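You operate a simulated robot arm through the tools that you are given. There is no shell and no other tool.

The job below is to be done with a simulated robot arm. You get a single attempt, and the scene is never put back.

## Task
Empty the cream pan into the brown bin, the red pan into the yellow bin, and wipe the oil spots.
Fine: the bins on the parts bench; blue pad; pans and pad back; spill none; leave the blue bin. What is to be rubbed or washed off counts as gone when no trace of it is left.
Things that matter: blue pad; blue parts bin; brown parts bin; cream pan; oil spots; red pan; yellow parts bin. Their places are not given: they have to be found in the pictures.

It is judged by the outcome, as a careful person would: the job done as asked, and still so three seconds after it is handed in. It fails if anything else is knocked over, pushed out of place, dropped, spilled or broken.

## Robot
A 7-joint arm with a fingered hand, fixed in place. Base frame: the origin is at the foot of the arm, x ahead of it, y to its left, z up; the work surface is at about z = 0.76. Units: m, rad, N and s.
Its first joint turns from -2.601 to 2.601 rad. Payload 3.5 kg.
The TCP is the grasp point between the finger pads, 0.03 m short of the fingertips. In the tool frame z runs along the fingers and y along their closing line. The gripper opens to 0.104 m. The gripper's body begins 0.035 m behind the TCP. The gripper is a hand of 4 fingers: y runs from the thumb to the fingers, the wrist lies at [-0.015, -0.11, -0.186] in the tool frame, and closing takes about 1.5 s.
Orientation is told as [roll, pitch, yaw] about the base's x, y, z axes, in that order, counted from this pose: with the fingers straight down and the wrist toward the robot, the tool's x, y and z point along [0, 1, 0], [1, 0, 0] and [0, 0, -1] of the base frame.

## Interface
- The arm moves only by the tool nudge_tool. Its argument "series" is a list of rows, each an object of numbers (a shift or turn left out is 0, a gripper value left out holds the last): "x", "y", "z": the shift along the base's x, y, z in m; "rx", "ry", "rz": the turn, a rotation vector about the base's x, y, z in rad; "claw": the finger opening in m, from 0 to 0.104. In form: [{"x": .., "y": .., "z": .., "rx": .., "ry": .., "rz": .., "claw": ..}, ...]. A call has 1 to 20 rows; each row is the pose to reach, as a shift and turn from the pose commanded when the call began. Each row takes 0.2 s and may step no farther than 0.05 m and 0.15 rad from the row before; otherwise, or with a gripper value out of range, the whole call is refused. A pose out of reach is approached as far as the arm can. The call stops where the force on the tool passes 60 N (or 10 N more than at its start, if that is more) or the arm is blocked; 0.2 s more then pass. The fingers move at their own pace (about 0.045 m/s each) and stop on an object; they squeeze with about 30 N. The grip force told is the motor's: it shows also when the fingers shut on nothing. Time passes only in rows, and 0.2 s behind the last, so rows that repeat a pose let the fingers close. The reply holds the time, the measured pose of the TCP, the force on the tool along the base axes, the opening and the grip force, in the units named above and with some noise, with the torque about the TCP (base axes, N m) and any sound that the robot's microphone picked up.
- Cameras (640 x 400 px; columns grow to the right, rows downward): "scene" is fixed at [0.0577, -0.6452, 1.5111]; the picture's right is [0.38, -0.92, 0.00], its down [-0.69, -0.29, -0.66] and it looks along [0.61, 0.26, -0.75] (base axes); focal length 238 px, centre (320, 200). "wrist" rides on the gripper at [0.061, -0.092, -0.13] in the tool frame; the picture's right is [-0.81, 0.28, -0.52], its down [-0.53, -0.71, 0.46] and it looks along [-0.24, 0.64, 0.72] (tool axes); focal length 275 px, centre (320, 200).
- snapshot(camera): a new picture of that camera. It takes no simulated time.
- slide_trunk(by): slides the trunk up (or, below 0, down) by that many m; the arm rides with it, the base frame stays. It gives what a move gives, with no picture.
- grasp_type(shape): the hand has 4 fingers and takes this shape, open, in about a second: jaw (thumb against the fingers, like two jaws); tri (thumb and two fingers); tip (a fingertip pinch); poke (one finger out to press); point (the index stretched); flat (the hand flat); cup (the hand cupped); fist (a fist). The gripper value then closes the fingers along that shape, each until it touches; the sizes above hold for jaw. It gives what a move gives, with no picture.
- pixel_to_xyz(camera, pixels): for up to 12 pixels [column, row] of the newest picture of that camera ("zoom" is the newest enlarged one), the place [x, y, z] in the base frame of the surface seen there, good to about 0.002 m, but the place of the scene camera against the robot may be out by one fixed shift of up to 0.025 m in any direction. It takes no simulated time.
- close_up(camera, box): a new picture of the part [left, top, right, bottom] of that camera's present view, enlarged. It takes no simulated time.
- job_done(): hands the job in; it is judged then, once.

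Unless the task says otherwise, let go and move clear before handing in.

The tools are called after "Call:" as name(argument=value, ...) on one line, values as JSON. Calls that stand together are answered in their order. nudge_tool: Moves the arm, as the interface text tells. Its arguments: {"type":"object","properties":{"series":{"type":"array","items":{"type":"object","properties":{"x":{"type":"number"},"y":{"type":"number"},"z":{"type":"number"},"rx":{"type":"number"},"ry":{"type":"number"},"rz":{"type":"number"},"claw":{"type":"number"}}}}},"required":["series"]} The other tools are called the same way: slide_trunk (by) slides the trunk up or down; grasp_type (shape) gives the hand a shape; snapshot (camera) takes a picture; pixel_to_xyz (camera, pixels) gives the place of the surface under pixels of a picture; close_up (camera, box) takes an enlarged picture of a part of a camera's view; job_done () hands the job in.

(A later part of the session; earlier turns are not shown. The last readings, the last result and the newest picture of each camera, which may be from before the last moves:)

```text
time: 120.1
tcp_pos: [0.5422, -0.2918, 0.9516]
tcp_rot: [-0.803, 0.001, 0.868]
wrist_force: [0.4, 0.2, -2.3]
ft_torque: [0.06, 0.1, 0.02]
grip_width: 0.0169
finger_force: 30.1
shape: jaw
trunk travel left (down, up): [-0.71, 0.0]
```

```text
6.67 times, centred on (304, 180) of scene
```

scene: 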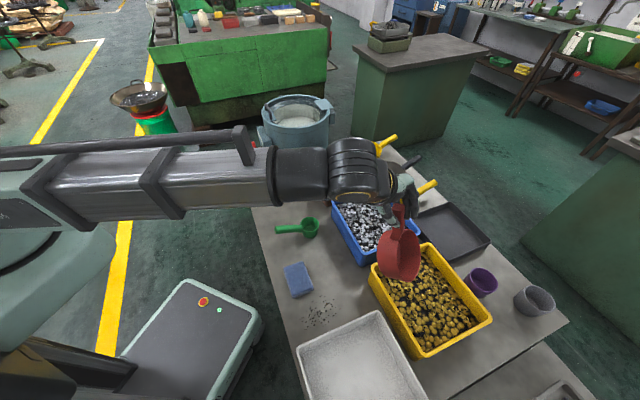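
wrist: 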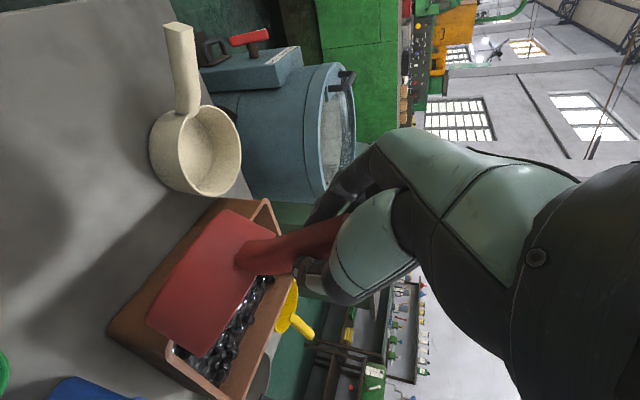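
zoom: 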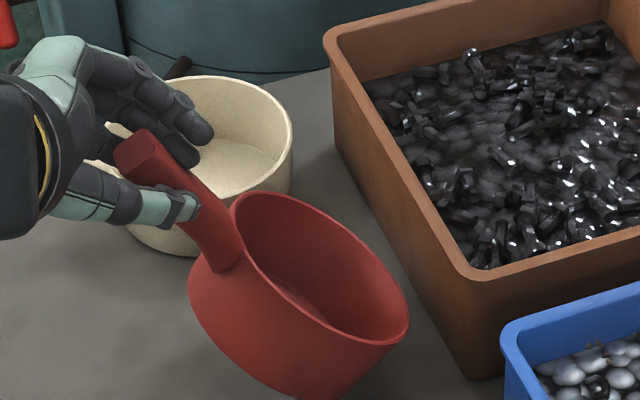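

The nose is about 1 cm above the bench. I'll touch it down and start the arc that lays the pan flat, easing the hand's bend as I go.

Call:
nudge_tool(series=[{"z": -0.005}, {"z": -0.009}, {"x": -0.0082, "y": 0.0082, "z": -0.0153, "rx": 0.0113, "ry": 0.0134}, {"x": -0.0161, "y": 0.0161, "z": -0.0224, "rx": 0.0226, "ry": 0.0267}, {"x": -0.0237, "y": 0.0237, "z": -0.0303, "rx": 0.0339, "ry": 0.0401}, {"x": -0.0308, "y": 0.0308, "z": -0.0389, "rx": 0.0452, "ry": 0.0535}, {"x": -0.0308, "y": 0.0308, "z": -0.0389, "rx": 0.0452, "ry": 0.0535}])

Call:
close_up(camera="scene", box=[256, 150, 352, 210])

Call:
pixel_to_xyz(camera="zoom", pixels=[[230, 195], [300, 200], [380, 250], [405, 300], [385, 345], [300, 330], [250, 280], [200, 290], [260, 370], [140, 150], [180, 200], [220, 240]])

```text
time: 121.7
tcp_pos: [0.5122, -0.2615, 0.9132]
tcp_rot: [-0.732, -0.001, 0.867]
wrist_force: [0.3, -1.0, 0.2]
ft_torque: [-0.14, -0.17, -0.04]
grip_width: 0.0176
finger_force: 30.4
shape: jaw
trunk travel left (down, up): [-0.71, 0.0]
```

```text
6.67 times, centred on (304, 180) of scene
```

zoom: 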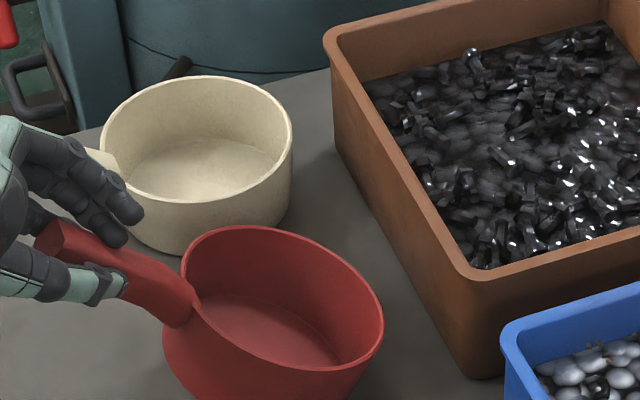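

```text
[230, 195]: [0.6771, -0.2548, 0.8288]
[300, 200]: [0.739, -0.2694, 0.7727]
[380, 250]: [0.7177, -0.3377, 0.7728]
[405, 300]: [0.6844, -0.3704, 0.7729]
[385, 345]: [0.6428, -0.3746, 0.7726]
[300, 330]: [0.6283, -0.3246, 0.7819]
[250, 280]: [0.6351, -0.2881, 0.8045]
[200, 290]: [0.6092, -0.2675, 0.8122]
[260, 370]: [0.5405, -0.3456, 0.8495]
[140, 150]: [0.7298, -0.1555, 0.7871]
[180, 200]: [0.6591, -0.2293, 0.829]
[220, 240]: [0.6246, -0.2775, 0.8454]
```

The pan is laying down on the bench (torque reversed). I'll measure its present tilt.

Call:
pixel_to_xyz(camera="zoom", pixels=[[260, 228], [330, 252], [378, 305], [370, 345], [320, 368], [235, 345], [188, 255], [200, 240], [45, 235], [90, 255], [150, 275], [360, 385]])

```text
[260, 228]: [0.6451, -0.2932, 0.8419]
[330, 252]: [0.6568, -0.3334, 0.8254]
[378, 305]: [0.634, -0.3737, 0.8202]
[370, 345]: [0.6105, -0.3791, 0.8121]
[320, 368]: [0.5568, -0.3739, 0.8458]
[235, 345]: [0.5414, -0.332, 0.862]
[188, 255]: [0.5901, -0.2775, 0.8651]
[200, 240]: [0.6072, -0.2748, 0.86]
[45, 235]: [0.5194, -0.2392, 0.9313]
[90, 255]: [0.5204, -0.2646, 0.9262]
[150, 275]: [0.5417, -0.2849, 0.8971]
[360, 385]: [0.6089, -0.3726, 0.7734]
```

Tilt is now ~21°, centre near (0.596,-0.333). I'll continue the arc down, nudging the pan forward a little so it ends at its old centre.

Call:
nudge_tool(series=[{"x": -0.0057, "y": 0.0057, "z": -0.0123, "rx": 0.0258, "ry": 0.0306}, {"x": -0.01, "y": 0.01, "z": -0.0256, "rx": 0.0516, "ry": 0.0611}, {"x": -0.0134, "y": 0.0134, "z": -0.0396, "rx": 0.0774, "ry": 0.0917}, {"x": -0.0151, "y": 0.0151, "z": -0.0485, "rx": 0.1032, "ry": 0.1222}, {"x": -0.0151, "y": 0.0151, "z": -0.0485, "rx": 0.1032, "ry": 0.1222}])

Call:
close_up(camera="scene", box=[240, 150, 336, 210])

Call:
pixel_to_xyz(camera="zoom", pixels=[[330, 262], [415, 280], [465, 330], [455, 380], [380, 395], [290, 360], [265, 310], [120, 250], [160, 275], [200, 290]])

```text
time: 122.9
tcp_pos: [0.4982, -0.2467, 0.864]
tcp_rot: [-0.572, -0.001, 0.87]
wrist_force: [0.0, -0.1, 1.2]
ft_torque: [-0.17, -0.15, 0.05]
grip_width: 0.0173
finger_force: 30.1
shape: jaw
trunk travel left (down, up): [-0.71, 0.0]
```

```text
6.67 times, centred on (288, 180) of scene
```

zoom: 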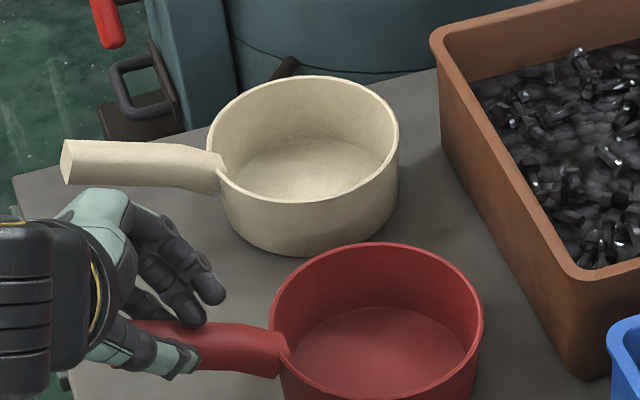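

```text
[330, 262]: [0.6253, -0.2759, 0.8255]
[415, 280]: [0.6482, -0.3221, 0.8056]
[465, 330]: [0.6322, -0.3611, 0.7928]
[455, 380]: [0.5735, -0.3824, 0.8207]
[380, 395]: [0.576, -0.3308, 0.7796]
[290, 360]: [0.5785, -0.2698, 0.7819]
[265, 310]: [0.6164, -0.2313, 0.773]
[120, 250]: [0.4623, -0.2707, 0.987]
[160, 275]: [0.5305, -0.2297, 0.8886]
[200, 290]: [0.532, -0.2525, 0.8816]
```

Nearly flat now. I'll take a view including the whole pan and measure its rim.

Call:
close_up(camera="scene", box=[256, 170, 336, 220])

Call:
pixel_to_xyz(camera="zoom", pixels=[[310, 100], [410, 130], [447, 200], [420, 270], [330, 290], [240, 255], [193, 185], [230, 120], [60, 165], [120, 170], [175, 185], [100, 195]])

```text
8.00 times, centred on (296, 195) of scene
```

zoom: 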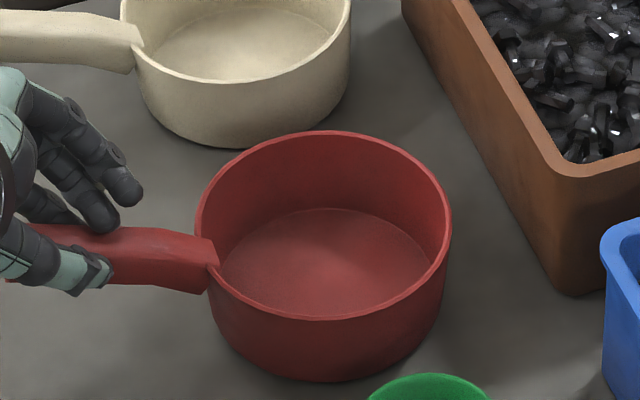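

```text
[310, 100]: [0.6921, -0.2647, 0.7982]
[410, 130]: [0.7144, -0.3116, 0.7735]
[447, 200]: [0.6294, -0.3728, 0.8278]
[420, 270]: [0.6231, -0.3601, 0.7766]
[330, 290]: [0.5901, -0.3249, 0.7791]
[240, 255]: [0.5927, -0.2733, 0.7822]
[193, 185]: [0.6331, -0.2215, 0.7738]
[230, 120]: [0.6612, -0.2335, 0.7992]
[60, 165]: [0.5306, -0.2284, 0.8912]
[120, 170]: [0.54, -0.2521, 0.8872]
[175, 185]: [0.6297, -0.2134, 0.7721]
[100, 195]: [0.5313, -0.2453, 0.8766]
```

Call:
pixel_to_xyz(camera="zoom", pixels=[[330, 132], [400, 150], [448, 215], [430, 265], [330, 318], [240, 290], [199, 220], [220, 170], [270, 142], [205, 240], [190, 265], [30, 230]])

Call:
close_up(camera="wrist", box=[160, 180, 416, 340])

```text
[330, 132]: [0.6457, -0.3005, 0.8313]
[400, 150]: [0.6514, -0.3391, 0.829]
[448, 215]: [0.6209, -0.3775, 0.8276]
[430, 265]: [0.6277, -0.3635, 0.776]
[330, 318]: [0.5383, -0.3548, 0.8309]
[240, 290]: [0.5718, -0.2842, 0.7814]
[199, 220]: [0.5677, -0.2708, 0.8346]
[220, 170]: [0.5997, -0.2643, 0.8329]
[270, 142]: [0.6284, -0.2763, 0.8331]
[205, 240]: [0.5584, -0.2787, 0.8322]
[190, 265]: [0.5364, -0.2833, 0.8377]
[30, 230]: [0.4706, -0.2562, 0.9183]
```

```text
2.50 times, centred on (288, 260) of wrist
```

zoom: 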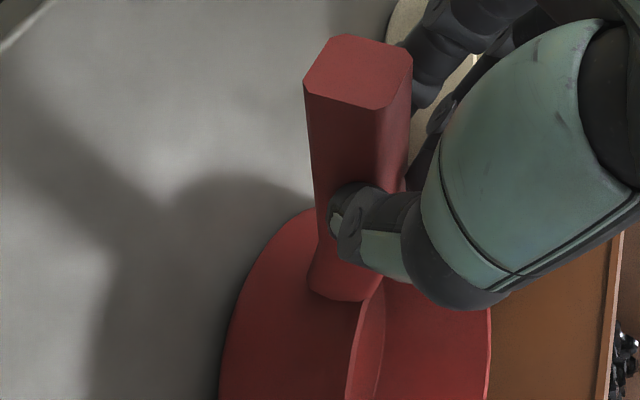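

Rim is level within ~3° and centred at (0.589,-0.3265) true — right where it was. I'll lower the last few millimetres and release, then rise straight up.

Call:
nudge_tool(series=[{"z": -0.003}, {"z": -0.006}, {"z": -0.006}, {"z": -0.006, "claw": 0.03}, {"z": -0.006, "claw": 0.05}, {"z": -0.006, "claw": 0.05}, {"z": -0.006, "claw": 0.05}])

Call:
close_up(camera="scene", box=[240, 160, 336, 220])

Call:
close_up(camera="wrist", box=[160, 180, 416, 340])

```text
time: 124.5
tcp_pos: [0.4966, -0.2468, 0.8581]
tcp_rot: [-0.573, 0.0, 0.869]
wrist_force: [-0.5, 0.3, 0.1]
ft_torque: [0.02, 0.03, 0.0]
grip_width: 0.0495
finger_force: 0.1
shape: jaw
trunk travel left (down, up): [-0.71, 0.0]
```

```text
6.67 times, centred on (288, 190) of scene
```

zoom: 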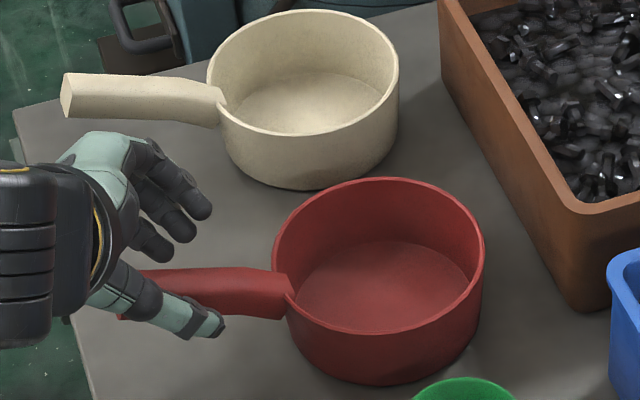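

```text
2.50 times, centred on (288, 260) of wrist
```

zoom: 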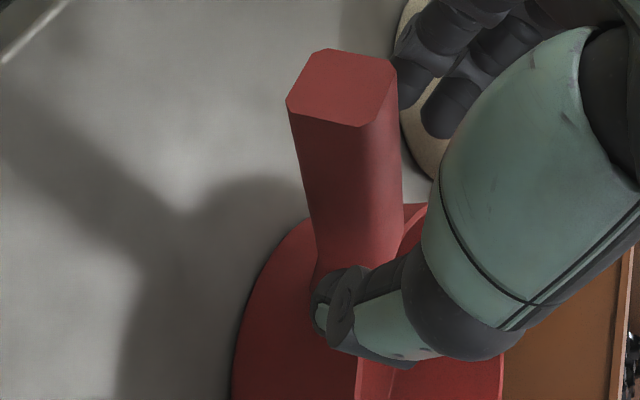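

The red pan sits flat in its place and is released. I'll withdraw straight up.

Call:
nudge_tool(series=[{"z": 0.02}, {"z": 0.04}, {"z": 0.07}, {"z": 0.11}, {"z": 0.15}, {"z": 0.15}])

Call:
close_up(camera="scene", box=[240, 130, 400, 230])

Call:
snapshot(camera="wrist")

```text
time: 125.9
tcp_pos: [0.4984, -0.2436, 1.0111]
tcp_rot: [-0.573, 0.001, 0.869]
wrist_force: [0.2, 0.4, -0.4]
ft_torque: [-0.05, 0.01, -0.04]
grip_width: 0.0497
finger_force: 0.0
shape: jaw
trunk travel left (down, up): [-0.71, 0.0]
```

```text
4.00 times, centred on (320, 180) of scene
```

zoom: 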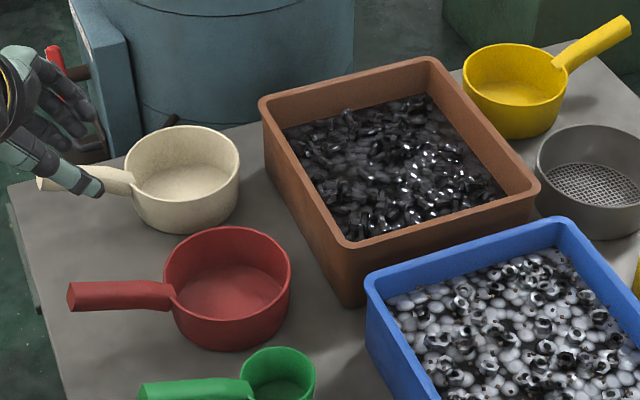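

```text
taken
```

wrist: 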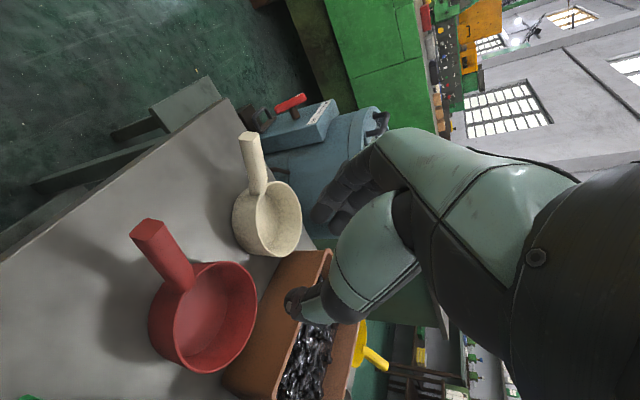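

The red pan is back to within a few millimetres of its start and nothing else has moved. Now the wiping: I'll straighten the hand, fingers down, and move toward the pad.

Call:
nudge_tool(series=[{"x": -0.005, "y": -0.02, "z": 0.01, "rx": 0.0924, "ry": 0.1094}, {"x": -0.01, "y": -0.04, "z": 0.02, "rx": 0.1848, "ry": 0.2189}, {"x": -0.02, "y": -0.06, "z": 0.03, "rx": 0.2772, "ry": 0.3283}, {"x": -0.03, "y": -0.08, "z": 0.04, "rx": 0.3696, "ry": 0.4378}, {"x": -0.04, "y": -0.1, "z": 0.04, "rx": 0.3696, "ry": 0.4378}])

Call:
nudge_tool(series=[{"x": -0.005, "y": -0.01, "rz": -0.135}, {"x": -0.01, "y": -0.02, "rz": -0.27}, {"x": -0.015, "y": -0.03, "rz": -0.405}, {"x": -0.02, "y": -0.04, "rz": -0.54}, {"x": -0.025, "y": -0.05, "rz": -0.675}, {"x": -0.03, "y": -0.06, "rz": -0.81}, {"x": -0.035, "y": -0.07, "rz": -0.945}, {"x": -0.04, "y": -0.08, "rz": -1.08}, {"x": -0.045, "y": -0.09, "rz": -1.215}, {"x": -0.05, "y": -0.1, "rz": -1.35}, {"x": -0.055, "y": -0.11, "rz": -1.485}, {"x": -0.06, "y": -0.12, "rz": -1.62}, {"x": -0.06, "y": -0.12, "rz": -1.62}])

Call:
snapshot(camera="wrist")

Call:
snapshot(camera="scene")

```text
time: 127.1
tcp_pos: [0.4562, -0.3459, 1.0498]
tcp_rot: [0.002, 0.0, 0.869]
wrist_force: [-0.8, 0.5, 0.5]
ft_torque: [0.01, 0.03, -0.03]
grip_width: 0.05
finger_force: 0.1
shape: jaw
trunk travel left (down, up): [-0.71, 0.0]
```

```text
time: 129.9
tcp_pos: [0.396, -0.4656, 1.0479]
tcp_rot: [0.002, 0.001, -0.752]
wrist_force: [-0.1, -0.5, 0.3]
ft_torque: [0.03, 0.02, 0.02]
grip_width: 0.0497
finger_force: 0.1
shape: jaw
trunk travel left (down, up): [-0.71, 0.0]
```

```text
taken
```

wrist: 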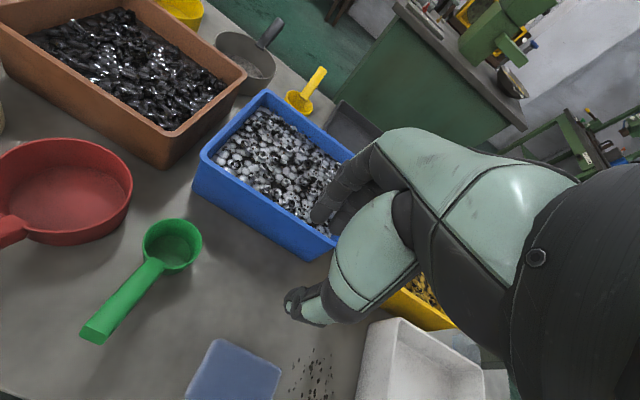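

```text
taken
```

scene: 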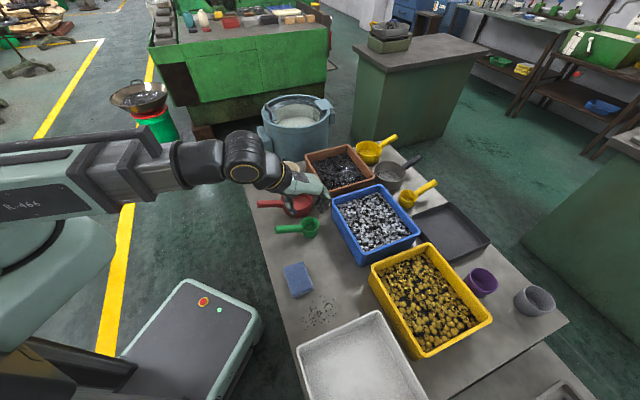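

The pad (235,370) and the spots (313,375) are at the bottom of the wrist view. I'll zoom in from both cameras and measure them.

Call:
close_up(camera="wrist", box=[170, 300, 330, 400])

Call:
pixel_to_xyz(camera="zoom", pixels=[[200, 160], [440, 265], [70, 390], [385, 395], [480, 250], [560, 200], [640, 340], [540, 390], [620, 240], [590, 300]])

Call:
close_up(camera="scene", box=[272, 255, 352, 335])

```text
4.00 times, centred on (250, 350) of wrist
```

zoom: 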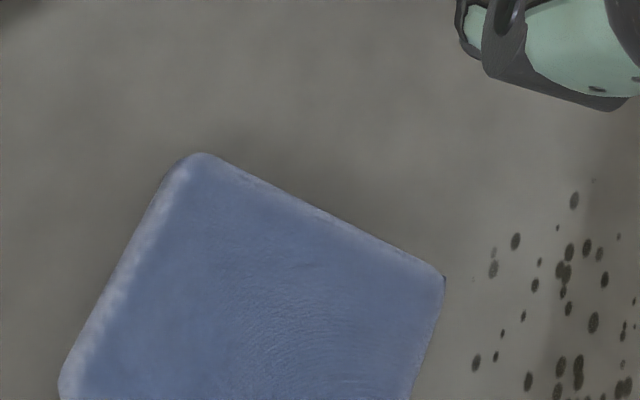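

```text
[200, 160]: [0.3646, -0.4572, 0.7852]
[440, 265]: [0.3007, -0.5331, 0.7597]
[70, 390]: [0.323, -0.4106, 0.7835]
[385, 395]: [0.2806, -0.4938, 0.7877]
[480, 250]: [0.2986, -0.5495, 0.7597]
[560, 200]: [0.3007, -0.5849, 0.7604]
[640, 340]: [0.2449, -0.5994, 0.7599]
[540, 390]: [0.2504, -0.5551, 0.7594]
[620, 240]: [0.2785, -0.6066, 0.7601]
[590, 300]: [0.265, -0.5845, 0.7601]
```

```text
5.00 times, centred on (312, 295) of scene
```

zoom: 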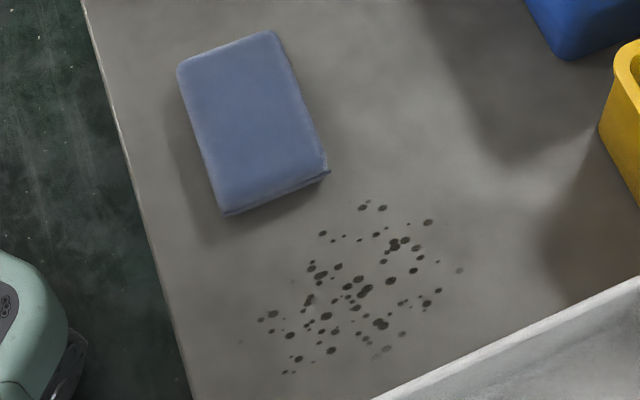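

Call:
pixel_to_xyz(camera="zoom", pixels=[[182, 68], [272, 34], [326, 168], [226, 212], [362, 205], [428, 222], [460, 270], [402, 334], [285, 372], [240, 342], [322, 234], [380, 322]])

Call:
pixel_to_xyz(camera="zoom", pixels=[[375, 398], [500, 330], [636, 275], [610, 120], [565, 60], [150, 250], [195, 390], [440, 290], [260, 320], [330, 350], [250, 120], [410, 240]])

```text
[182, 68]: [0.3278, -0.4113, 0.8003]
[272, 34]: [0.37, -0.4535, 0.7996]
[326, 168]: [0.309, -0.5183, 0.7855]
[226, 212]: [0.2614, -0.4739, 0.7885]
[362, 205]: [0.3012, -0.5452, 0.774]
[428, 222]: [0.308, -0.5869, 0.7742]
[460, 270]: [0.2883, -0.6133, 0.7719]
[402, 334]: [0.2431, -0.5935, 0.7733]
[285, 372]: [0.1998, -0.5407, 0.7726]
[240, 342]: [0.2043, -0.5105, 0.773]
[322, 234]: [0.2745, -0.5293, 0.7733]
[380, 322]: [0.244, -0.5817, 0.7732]
```

```text
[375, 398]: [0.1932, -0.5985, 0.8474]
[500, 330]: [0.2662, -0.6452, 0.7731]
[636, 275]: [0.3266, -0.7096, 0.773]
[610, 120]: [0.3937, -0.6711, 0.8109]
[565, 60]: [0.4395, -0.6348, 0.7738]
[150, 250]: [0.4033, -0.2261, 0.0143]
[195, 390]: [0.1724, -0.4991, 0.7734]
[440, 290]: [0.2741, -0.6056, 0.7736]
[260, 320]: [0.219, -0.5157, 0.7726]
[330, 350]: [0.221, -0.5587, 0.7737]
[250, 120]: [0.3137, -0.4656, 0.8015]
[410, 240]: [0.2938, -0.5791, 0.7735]
```

Offset here is about (0.005,0.002,0.0125). Pad centre ≈ (0.312,-0.466), 0.060 × 0.089, short side at −45°, top z 0.788. I'll measure the white tray's near rim to know how close I may wipe.

Call:
pixel_to_xyz(camera="scene", pixels=[[376, 311.5], [370, 314], [360, 318], [350, 322.5], [340, 327], [330, 331.5], [320, 336], [310, 340], [370, 309], [350, 319], [330, 328], [310, 337]])

Call:
close_up(camera="scene", box=[290, 285, 386, 345])

```text
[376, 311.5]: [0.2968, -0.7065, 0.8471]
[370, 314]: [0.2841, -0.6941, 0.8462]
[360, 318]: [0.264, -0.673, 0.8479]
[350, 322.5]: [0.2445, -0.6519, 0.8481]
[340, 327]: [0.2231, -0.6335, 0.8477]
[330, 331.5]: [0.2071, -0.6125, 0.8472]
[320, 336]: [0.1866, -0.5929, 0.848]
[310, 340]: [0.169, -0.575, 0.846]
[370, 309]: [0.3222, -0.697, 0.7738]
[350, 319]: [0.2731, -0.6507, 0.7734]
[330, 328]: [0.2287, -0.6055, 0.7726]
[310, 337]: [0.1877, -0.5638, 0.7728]
```

```text
6.67 times, centred on (338, 315) of scene
```

zoom: 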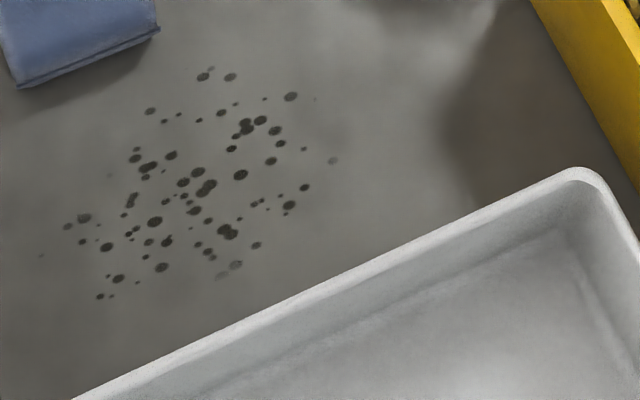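

The tray's rim is parallel to the stroke direction, with ~3 cm clearance. I'll position the hand over the pad, turned to −45°, opened wide.

Call:
nudge_tool(series=[{"x": -0.03, "z": -0.03, "rz": -0.033, "claw": 0.095}, {"x": -0.06, "z": -0.07, "rz": -0.033, "claw": 0.095}, {"x": -0.084, "z": -0.11, "rz": -0.033, "claw": 0.095}, {"x": -0.084, "z": -0.15, "rz": -0.033, "claw": 0.095}, {"x": -0.084, "z": -0.15, "rz": -0.033, "claw": 0.095}, {"x": -0.084, "z": -0.15, "rz": -0.033, "claw": 0.095}])

Call:
snapshot(camera="wrist")

Call:
close_up(camera="scene", box=[248, 215, 376, 295])

```text
time: 131.3
tcp_pos: [0.3126, -0.4644, 0.8981]
tcp_rot: [0.003, 0.001, -0.783]
wrist_force: [0.1, -0.3, 0.4]
ft_torque: [-0.02, 0.04, -0.01]
grip_width: 0.0949
finger_force: 0.2
shape: jaw
trunk travel left (down, up): [-0.71, 0.0]
```

```text
taken
```

wrist: 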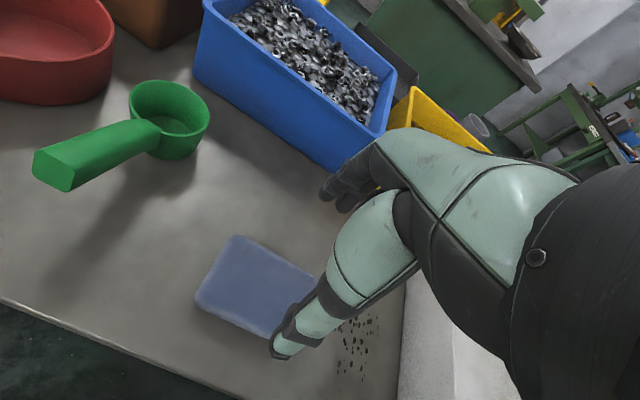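

```text
5.00 times, centred on (312, 255) of scene
```

zoom: 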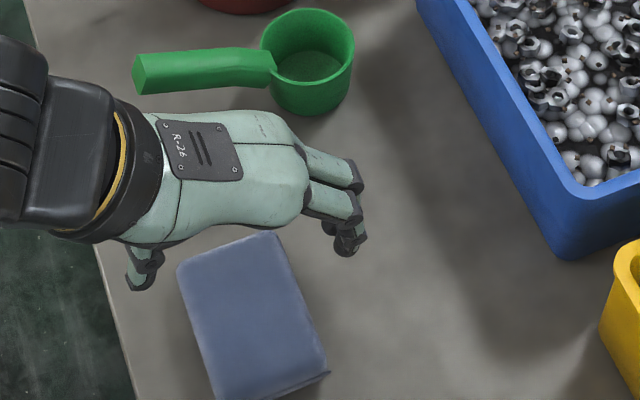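

Call:
close_up(camera="wrist", box=[170, 220, 330, 350])

Call:
pixel_to_xyz(camera="wrist", pixels=[[237, 238], [197, 300], [262, 332], [312, 282], [250, 285], [220, 262], [275, 260], [230, 318]])

```text
3.08 times, centred on (250, 285) of wrist
```

zoom: 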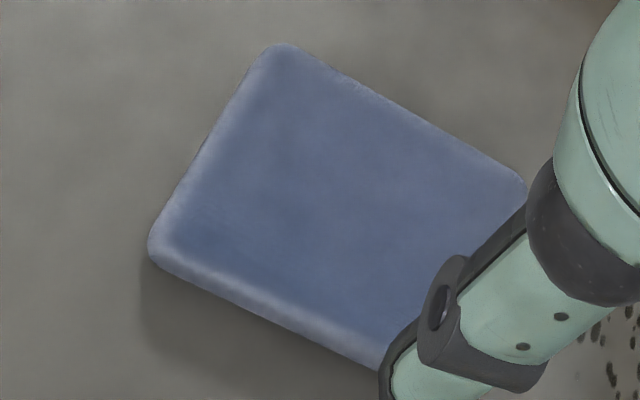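

```text
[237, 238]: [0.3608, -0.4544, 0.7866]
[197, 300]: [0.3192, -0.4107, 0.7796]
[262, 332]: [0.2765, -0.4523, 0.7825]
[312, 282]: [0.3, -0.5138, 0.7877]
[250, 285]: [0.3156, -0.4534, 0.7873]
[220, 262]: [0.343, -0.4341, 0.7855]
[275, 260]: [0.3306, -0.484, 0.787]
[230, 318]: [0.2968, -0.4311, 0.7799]
```

Pad centre measured (0.309,-0.464), top 0.787. I'll descend around it.

Call:
nudge_tool(series=[{"x": -0.002, "z": -0.03}, {"x": -0.002, "z": -0.06}, {"x": -0.002, "z": -0.08}, {"x": -0.002, "z": -0.094}, {"x": -0.002, "z": -0.1}, {"x": -0.002, "z": -0.1}])

Call:
close_up(camera="wrist", box=[200, 160, 440, 360])

Call:
close_up(camera="scene", box=[248, 235, 376, 315])

```text
time: 132.7
tcp_pos: [0.312, -0.4654, 0.7982]
tcp_rot: [0.004, 0.001, -0.783]
wrist_force: [-0.6, -0.3, -0.6]
ft_torque: [0.0, 0.0, 0.01]
grip_width: 0.0948
finger_force: 0.0
shape: jaw
trunk travel left (down, up): [-0.71, 0.0]
```

```text
2.00 times, centred on (320, 260) of wrist
```

zoom: 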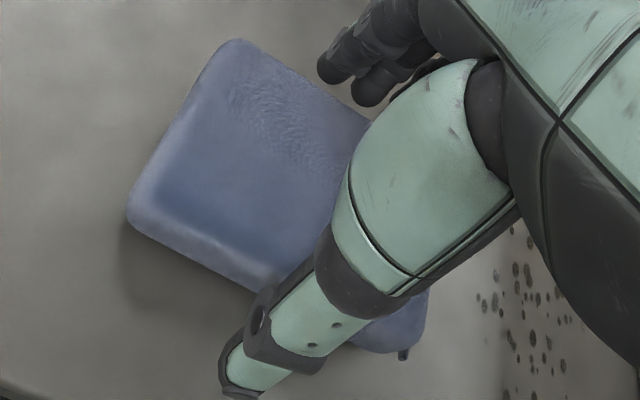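

```text
5.00 times, centred on (312, 275) of scene
```

zoom: 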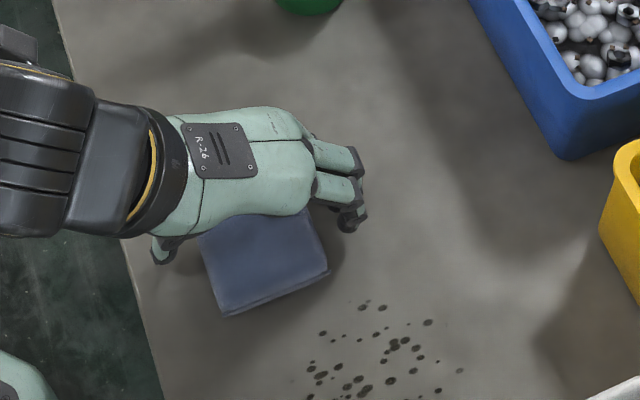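

The pad is centred between thumb and fingers. Closing on it.

Call:
nudge_tool(series=[{"claw": 0.075}, {"claw": 0.065}, {"claw": 0.04}, {"claw": 0.03}, {"claw": 0.03}, {"claw": 0.03}])

Call:
close_up(camera="scene", box=[248, 235, 376, 315])

```text
time: 134.1
tcp_pos: [0.3125, -0.4665, 0.7983]
tcp_rot: [0.002, 0.0, -0.782]
wrist_force: [0.2, 0.1, -0.4]
ft_torque: [0.03, -0.01, 0.0]
grip_width: 0.0637
finger_force: 30.1
shape: jaw
trunk travel left (down, up): [-0.71, 0.0]
```

```text
5.00 times, centred on (312, 275) of scene
```

zoom: 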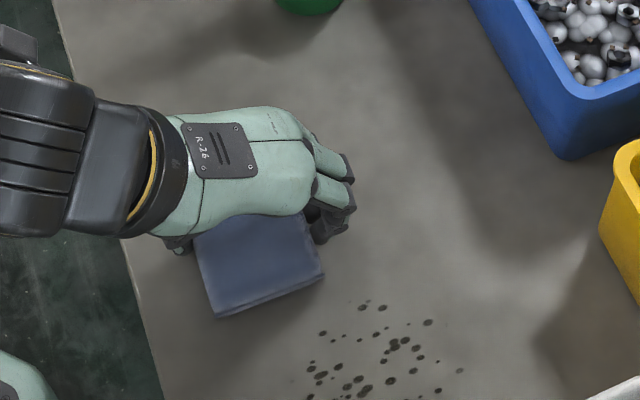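

Pad gripped (0.064 m, 30 N). I'll lift it slightly, carry it to the near end of the spots and set it down, watching the force.

Call:
nudge_tool(series=[{"z": 0.01}, {"z": 0.02}, {"x": -0.03, "y": -0.02, "z": 0.02}, {"x": -0.06, "y": -0.04, "z": 0.02}, {"x": -0.091, "y": -0.0614, "z": 0.02}, {"x": -0.091, "y": -0.0614, "z": 0.01}, {"x": -0.091, "y": -0.0614, "z": 0.002}, {"x": -0.091, "y": -0.0614, "z": -0.001}, {"x": -0.091, "y": -0.0614, "z": -0.001}])

Call:
close_up(camera="scene", box=[248, 255, 376, 335])

```text
time: 136.1
tcp_pos: [0.2198, -0.5267, 0.7987]
tcp_rot: [0.001, 0.001, -0.783]
wrist_force: [0.4, 0.0, 4.1]
ft_torque: [0.08, 0.11, 0.04]
grip_width: 0.0635
finger_force: 30.3
shape: jaw
trunk travel left (down, up): [-0.71, 0.0]
```

```text
5.00 times, centred on (312, 295) of scene
```

zoom: 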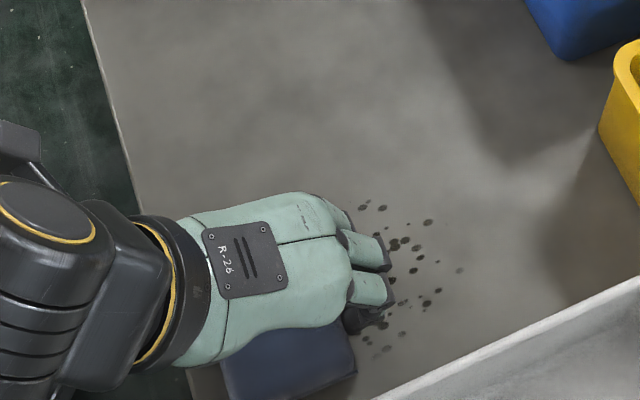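

Contact at about 4 N. I'll press slightly and wipe back and forth in three lanes across the spots.

Call:
nudge_tool(series=[{"z": -0.002}, {"x": 0.0131, "y": -0.0122, "z": -0.002}, {"x": 0.0263, "y": -0.0245, "z": -0.002}, {"x": 0.0394, "y": -0.0367, "z": -0.002}, {"x": 0.0526, "y": -0.049, "z": -0.002}, {"x": 0.0657, "y": -0.0612, "z": -0.002}, {"x": 0.0575, "y": -0.07, "z": -0.002}, {"x": 0.0444, "y": -0.0578, "z": -0.002}, {"x": 0.0312, "y": -0.0455, "z": -0.002}, {"x": 0.0181, "y": -0.0333, "z": -0.002}, {"x": 0.0049, "y": -0.021, "z": -0.002}, {"x": -0.0082, "y": -0.0088, "z": -0.002}, {"x": 0.0007, "y": 0.0007, "z": -0.002}, {"x": 0.0095, "y": 0.0102, "z": -0.002}, {"x": 0.0226, "y": -0.002, "z": -0.002}, {"x": 0.0358, "y": -0.0143, "z": -0.002}, {"x": 0.0489, "y": -0.0265, "z": -0.002}, {"x": 0.0621, "y": -0.0388, "z": -0.002}, {"x": 0.0752, "y": -0.051, "z": -0.002}, {"x": 0.0752, "y": -0.051, "z": -0.002}])

Call:
close_up(camera="scene", box=[248, 255, 376, 335])

```text
time: 140.3
tcp_pos: [0.2957, -0.5769, 0.7959]
tcp_rot: [-0.001, 0.0, -0.782]
wrist_force: [-2.2, 2.1, 5.6]
ft_torque: [0.14, 0.14, 0.01]
grip_width: 0.0619
finger_force: 30.0
shape: jaw
trunk travel left (down, up): [-0.71, 0.0]
```

```text
5.00 times, centred on (312, 295) of scene
```

zoom: 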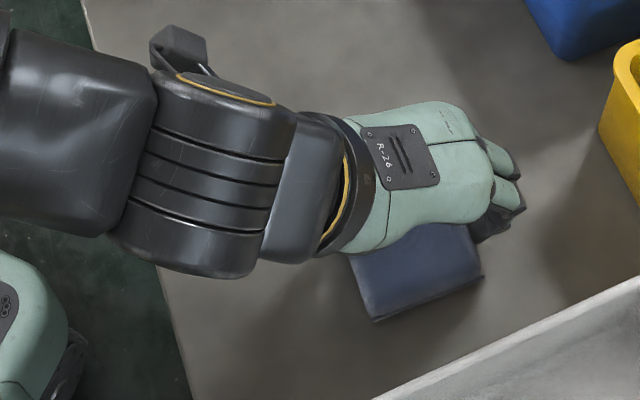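

The visible part looks clean. I'll lift the pad and move aside to inspect the whole area.

Call:
nudge_tool(series=[{"z": 0.02}, {"z": 0.05}, {"x": 0.01, "y": 0.04, "z": 0.08}, {"x": 0.02, "y": 0.08, "z": 0.1}, {"x": 0.03, "y": 0.12, "z": 0.1}, {"x": 0.04, "y": 0.16, "z": 0.1}, {"x": 0.04, "y": 0.16, "z": 0.1}])

Call:
close_up(camera="scene", box=[290, 280, 386, 340])

Call:
close_up(camera="scene", box=[266, 270, 362, 345])

```text
refused: row 3 steps farther than a row can; nothing moved
```

```text
6.67 times, centred on (338, 310) of scene
```

zoom: 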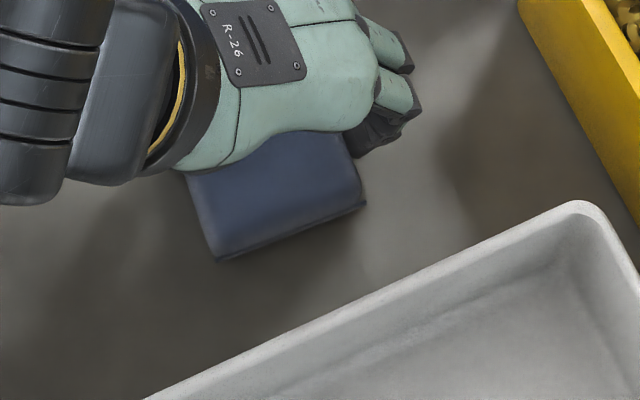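

```text
5.33 times, centred on (314, 308) of scene
```

zoom: 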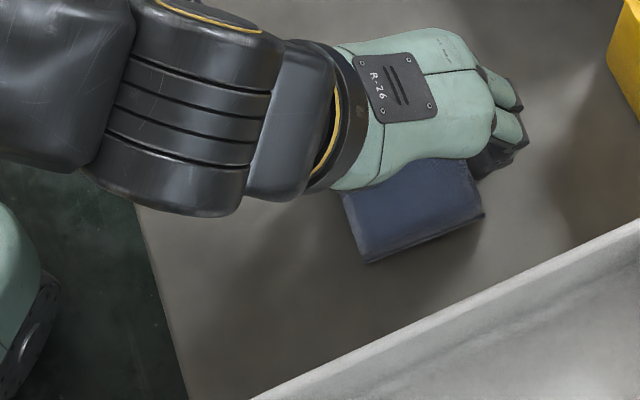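

The row was too long; nothing moved. I'll use smaller steps.

Call:
nudge_tool(series=[{"z": 0.02}, {"z": 0.05}, {"x": 0.01, "y": 0.03, "z": 0.07}, {"x": 0.02, "y": 0.065, "z": 0.09}, {"x": 0.03, "y": 0.1, "z": 0.1}, {"x": 0.04, "y": 0.14, "z": 0.1}, {"x": 0.05, "y": 0.18, "z": 0.1}, {"x": 0.05, "y": 0.18, "z": 0.1}])

Call:
close_up(camera="scene", box=[290, 280, 386, 340])

Call:
close_up(camera="scene", box=[266, 270, 362, 345])

```text
time: 142.1
tcp_pos: [0.3465, -0.3985, 0.896]
tcp_rot: [0.002, -0.002, -0.784]
wrist_force: [0.5, 0.1, -0.8]
ft_torque: [-0.02, 0.01, -0.01]
grip_width: 0.0619
finger_force: 29.9
shape: jaw
trunk travel left (down, up): [-0.71, 0.0]
```

```text
6.67 times, centred on (338, 310) of scene
```

zoom: 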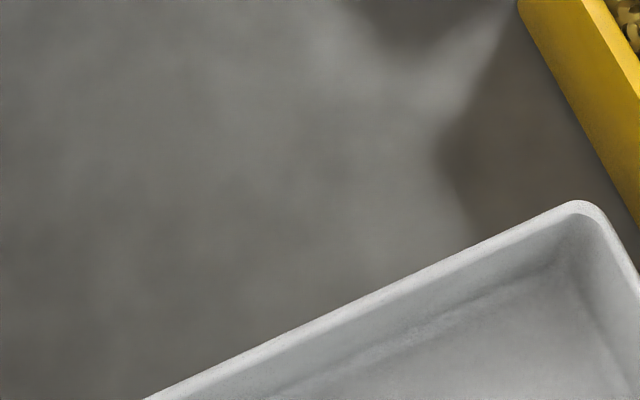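

```text
5.33 times, centred on (314, 308) of scene
```

zoom: 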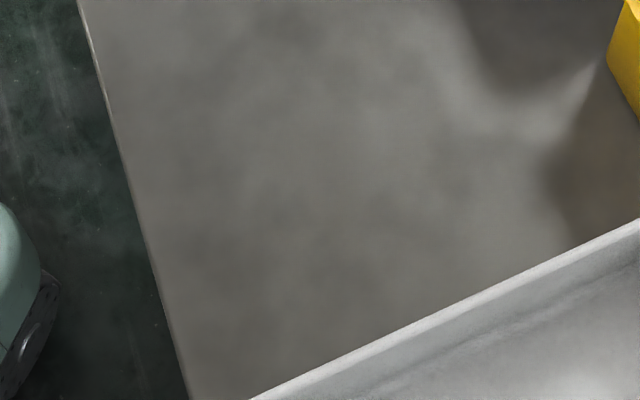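

The spots seem gone. I'll look even closer for faint remnants at the edges of the former patch.

Call:
close_up(camera="scene", box=[290, 290, 322, 335])

Call:
close_up(camera="scene", box=[312, 288, 352, 313])

Call:
close_up(camera="scene", box=[312, 308, 352, 333])

```text
8.89 times, centred on (306, 312) of scene
```

zoom: 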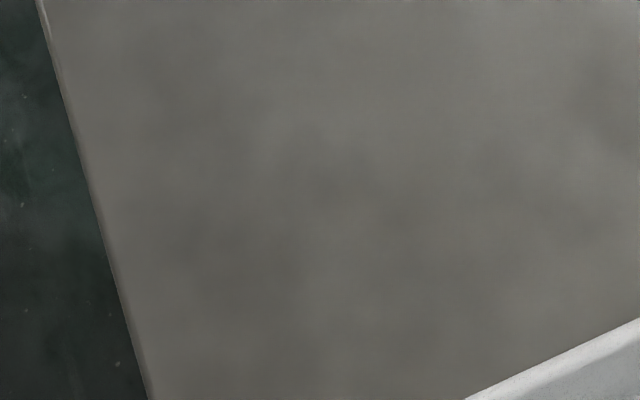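

```text
16.00 times, centred on (332, 300) of scene
```

zoom: 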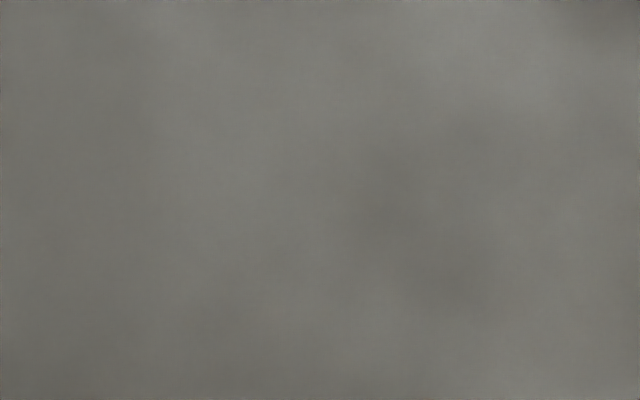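

```text
16.00 times, centred on (332, 320) of scene
```

zoom: 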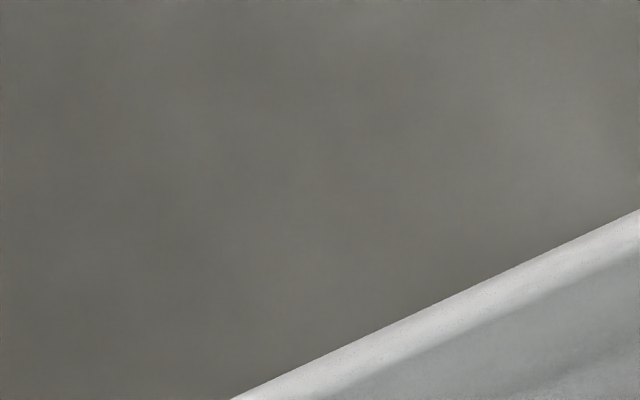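

No visible trace remains. As a precaution I'll do one more light pass over the same patch before returning the pad.

Call:
nudge_tool(series=[{"x": -0.03, "y": -0.03}, {"x": -0.06, "y": -0.06, "z": -0.01}, {"x": -0.09, "y": -0.09, "z": -0.03}, {"x": -0.115, "y": -0.115, "z": -0.045}, {"x": -0.1252, "y": -0.129, "z": -0.07}, {"x": -0.1252, "y": -0.129, "z": -0.09}, {"x": -0.1252, "y": -0.129, "z": -0.099}, {"x": -0.1088, "y": -0.1443, "z": -0.099}, {"x": -0.0923, "y": -0.1596, "z": -0.099}, {"x": -0.0759, "y": -0.1749, "z": -0.099}, {"x": -0.0595, "y": -0.1902, "z": -0.099}, {"x": -0.0683, "y": -0.1997, "z": -0.099}, {"x": -0.0847, "y": -0.1844, "z": -0.099}, {"x": -0.1012, "y": -0.1691, "z": -0.099}, {"x": -0.1176, "y": -0.1538, "z": -0.099}, {"x": -0.134, "y": -0.1385, "z": -0.099}, {"x": -0.1116, "y": -0.1144, "z": -0.099}, {"x": -0.0952, "y": -0.1297, "z": -0.099}, {"x": -0.0788, "y": -0.145, "z": -0.099}, {"x": -0.0623, "y": -0.1603, "z": -0.099}])

Call:
nudge_tool(series=[{"x": 0.008, "y": -0.0075}, {"x": 0.008, "y": -0.0075, "z": 0.02}, {"x": 0.008, "y": -0.0075, "z": 0.05}, {"x": 0.008, "y": 0.03, "z": 0.06}, {"x": 0.015, "y": 0.07, "z": 0.065}, {"x": 0.03, "y": 0.11, "z": 0.065}, {"x": 0.04, "y": 0.15, "z": 0.065}, {"x": 0.045, "y": 0.18, "z": 0.065}, {"x": 0.045, "y": 0.18, "z": 0.065}])

Call:
close_up(camera="scene", box=[290, 285, 370, 335])

Call:
snapshot(camera="wrist")

```text
time: 146.3
tcp_pos: [0.2835, -0.5598, 0.7966]
tcp_rot: [0.0, -0.001, -0.785]
wrist_force: [-3.5, 1.3, 8.9]
ft_torque: [0.1, 0.17, 0.0]
grip_width: 0.0624
finger_force: 29.9
shape: jaw
trunk travel left (down, up): [-0.71, 0.0]
```

```text
time: 148.3
tcp_pos: [0.3298, -0.3803, 0.8609]
tcp_rot: [0.002, 0.0, -0.784]
wrist_force: [0.3, 0.2, -0.2]
ft_torque: [0.03, 0.0, 0.03]
grip_width: 0.0623
finger_force: 29.9
shape: jaw
out of reach, approached as far as the arm can: row 8
trunk travel left (down, up): [-0.71, 0.0]
```

```text
8.00 times, centred on (330, 310) of scene
```

zoom: 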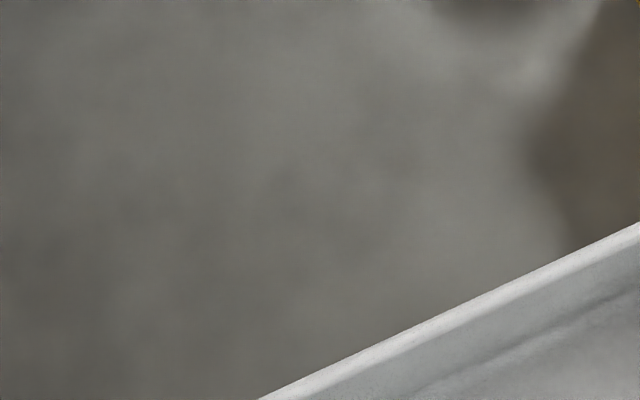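

```text
taken
```

wrist: 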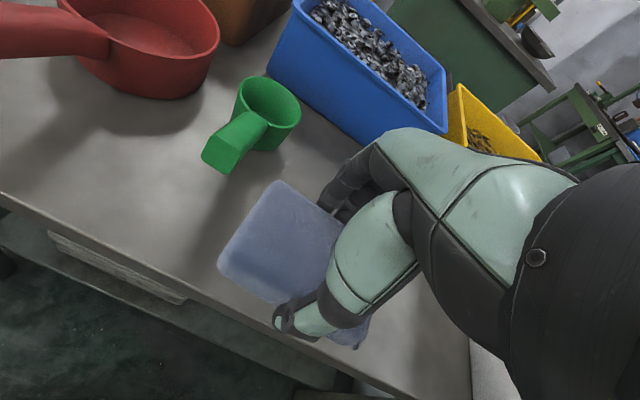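

The patch is completely clean. I'll bring the pad above its old place and compare its corners with the original ones.

Call:
nudge_tool(series=[{"x": -0.005, "y": -0.03, "z": -0.005}, {"x": -0.012, "y": -0.06, "z": -0.015}, {"x": -0.0198, "y": -0.0842, "z": -0.031}, {"x": -0.0198, "y": -0.0842, "z": -0.045}, {"x": -0.0198, "y": -0.0842, "z": -0.045}])

Call:
close_up(camera="wrist", box=[180, 160, 436, 360])

Call:
close_up(camera="scene", box=[248, 235, 376, 315])

```text
time: 149.5
tcp_pos: [0.3083, -0.462, 0.8164]
tcp_rot: [0.001, -0.001, -0.783]
wrist_force: [-0.4, 0.1, -1.0]
ft_torque: [-0.01, -0.01, 0.02]
grip_width: 0.0625
finger_force: 29.9
shape: jaw
trunk travel left (down, up): [-0.71, 0.0]
```

```text
2.00 times, centred on (308, 260) of wrist
```

zoom: 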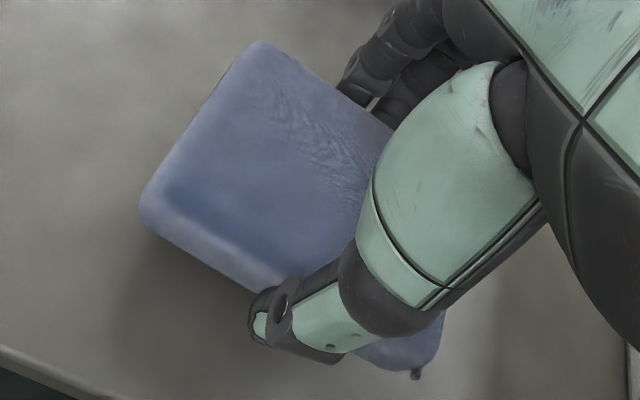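

```text
5.00 times, centred on (312, 275) of scene
```

zoom: 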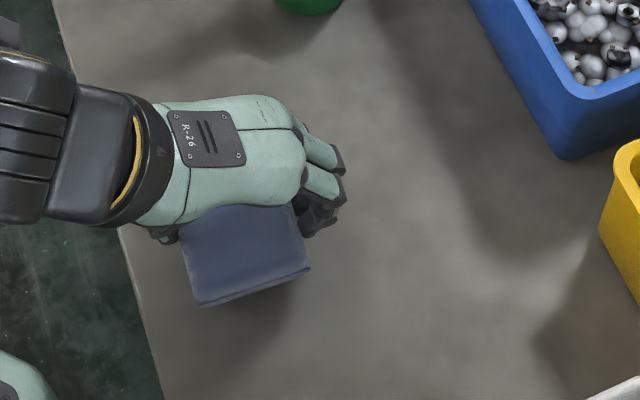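

Call:
pixel_to_xyz(camera="zoom", pixels=[[258, 50], [150, 205], [300, 160], [210, 130], [320, 85], [430, 350], [220, 250]])

Call:
pixel_to_xyz(camera="wrist", pixels=[[277, 183], [222, 265]])

```text
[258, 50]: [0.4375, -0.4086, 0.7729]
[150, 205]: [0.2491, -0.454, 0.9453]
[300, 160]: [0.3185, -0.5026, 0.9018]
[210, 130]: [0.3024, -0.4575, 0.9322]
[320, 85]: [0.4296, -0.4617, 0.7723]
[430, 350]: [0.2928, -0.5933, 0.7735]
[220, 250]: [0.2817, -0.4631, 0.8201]
```

```text
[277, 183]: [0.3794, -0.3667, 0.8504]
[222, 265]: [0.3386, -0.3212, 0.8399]
```

Call:
close_up(camera="wrist", box=[180, 160, 340, 260])

Call:
snapshot(camera="wrist")

Call:
pixel_to_xyz(camera="wrist", pixels=[[276, 184], [222, 264], [250, 225], [280, 250], [310, 210], [260, 295]])

```text
4.00 times, centred on (260, 210) of wrist
```

zoom: 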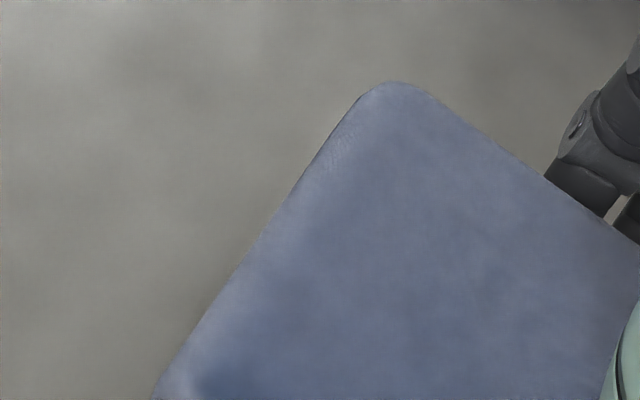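

```text
taken
```

wrist: 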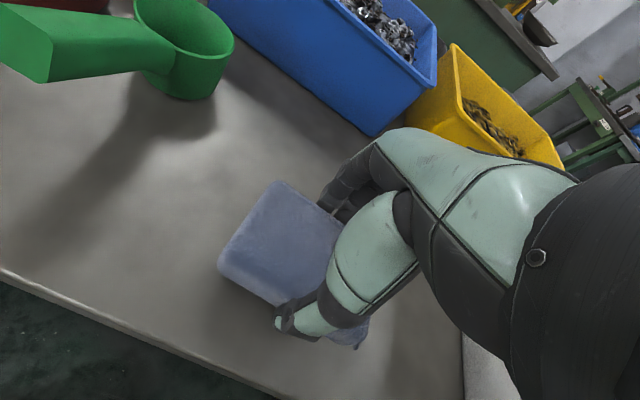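

```text
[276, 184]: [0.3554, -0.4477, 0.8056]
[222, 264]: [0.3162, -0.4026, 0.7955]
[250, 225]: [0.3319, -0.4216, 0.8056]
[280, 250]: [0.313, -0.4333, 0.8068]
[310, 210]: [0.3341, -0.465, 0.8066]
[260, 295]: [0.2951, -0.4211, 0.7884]
```

The pad needs a shift of (+0.004,-0.007) and a slight turn. I'll correct, set it down and release.

Call:
nudge_tool(series=[{"x": 0.004, "y": -0.0074, "z": -0.008, "rz": 0.03}, {"x": 0.004, "y": -0.0074, "z": -0.014, "rz": 0.03}, {"x": 0.004, "y": -0.0074, "z": -0.018, "rz": 0.03}, {"x": 0.004, "y": -0.0074, "z": -0.0195, "rz": 0.03}, {"x": 0.004, "y": -0.0074, "z": -0.0195, "rz": 0.03}])

Call:
snapshot(camera="wrist")

Call:
pixel_to_xyz(camera="wrist", pixels=[[276, 184], [222, 264], [250, 225], [280, 250], [310, 210], [260, 295]])

```text
time: 150.7
tcp_pos: [0.313, -0.4699, 0.7965]
tcp_rot: [0.0, -0.001, -0.754]
wrist_force: [-0.7, 0.1, 4.0]
ft_torque: [0.02, 0.05, -0.02]
grip_width: 0.0621
finger_force: 29.9
shape: jaw
trunk travel left (down, up): [-0.71, 0.0]
```

```text
taken
```

wrist: 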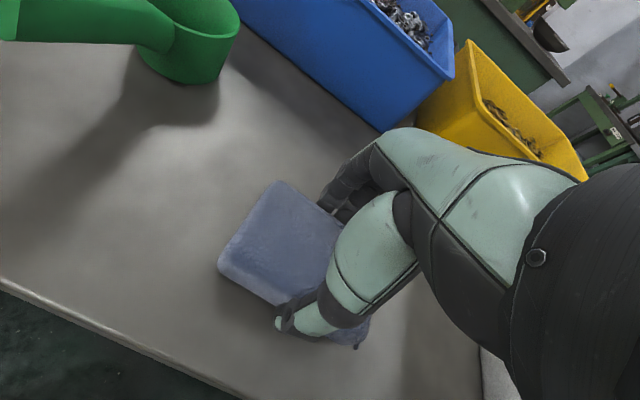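

```text
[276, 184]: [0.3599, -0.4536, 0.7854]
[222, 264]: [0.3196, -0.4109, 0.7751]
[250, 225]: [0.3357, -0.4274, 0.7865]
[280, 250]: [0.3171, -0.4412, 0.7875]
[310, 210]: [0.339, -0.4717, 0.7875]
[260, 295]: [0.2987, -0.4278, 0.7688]
```

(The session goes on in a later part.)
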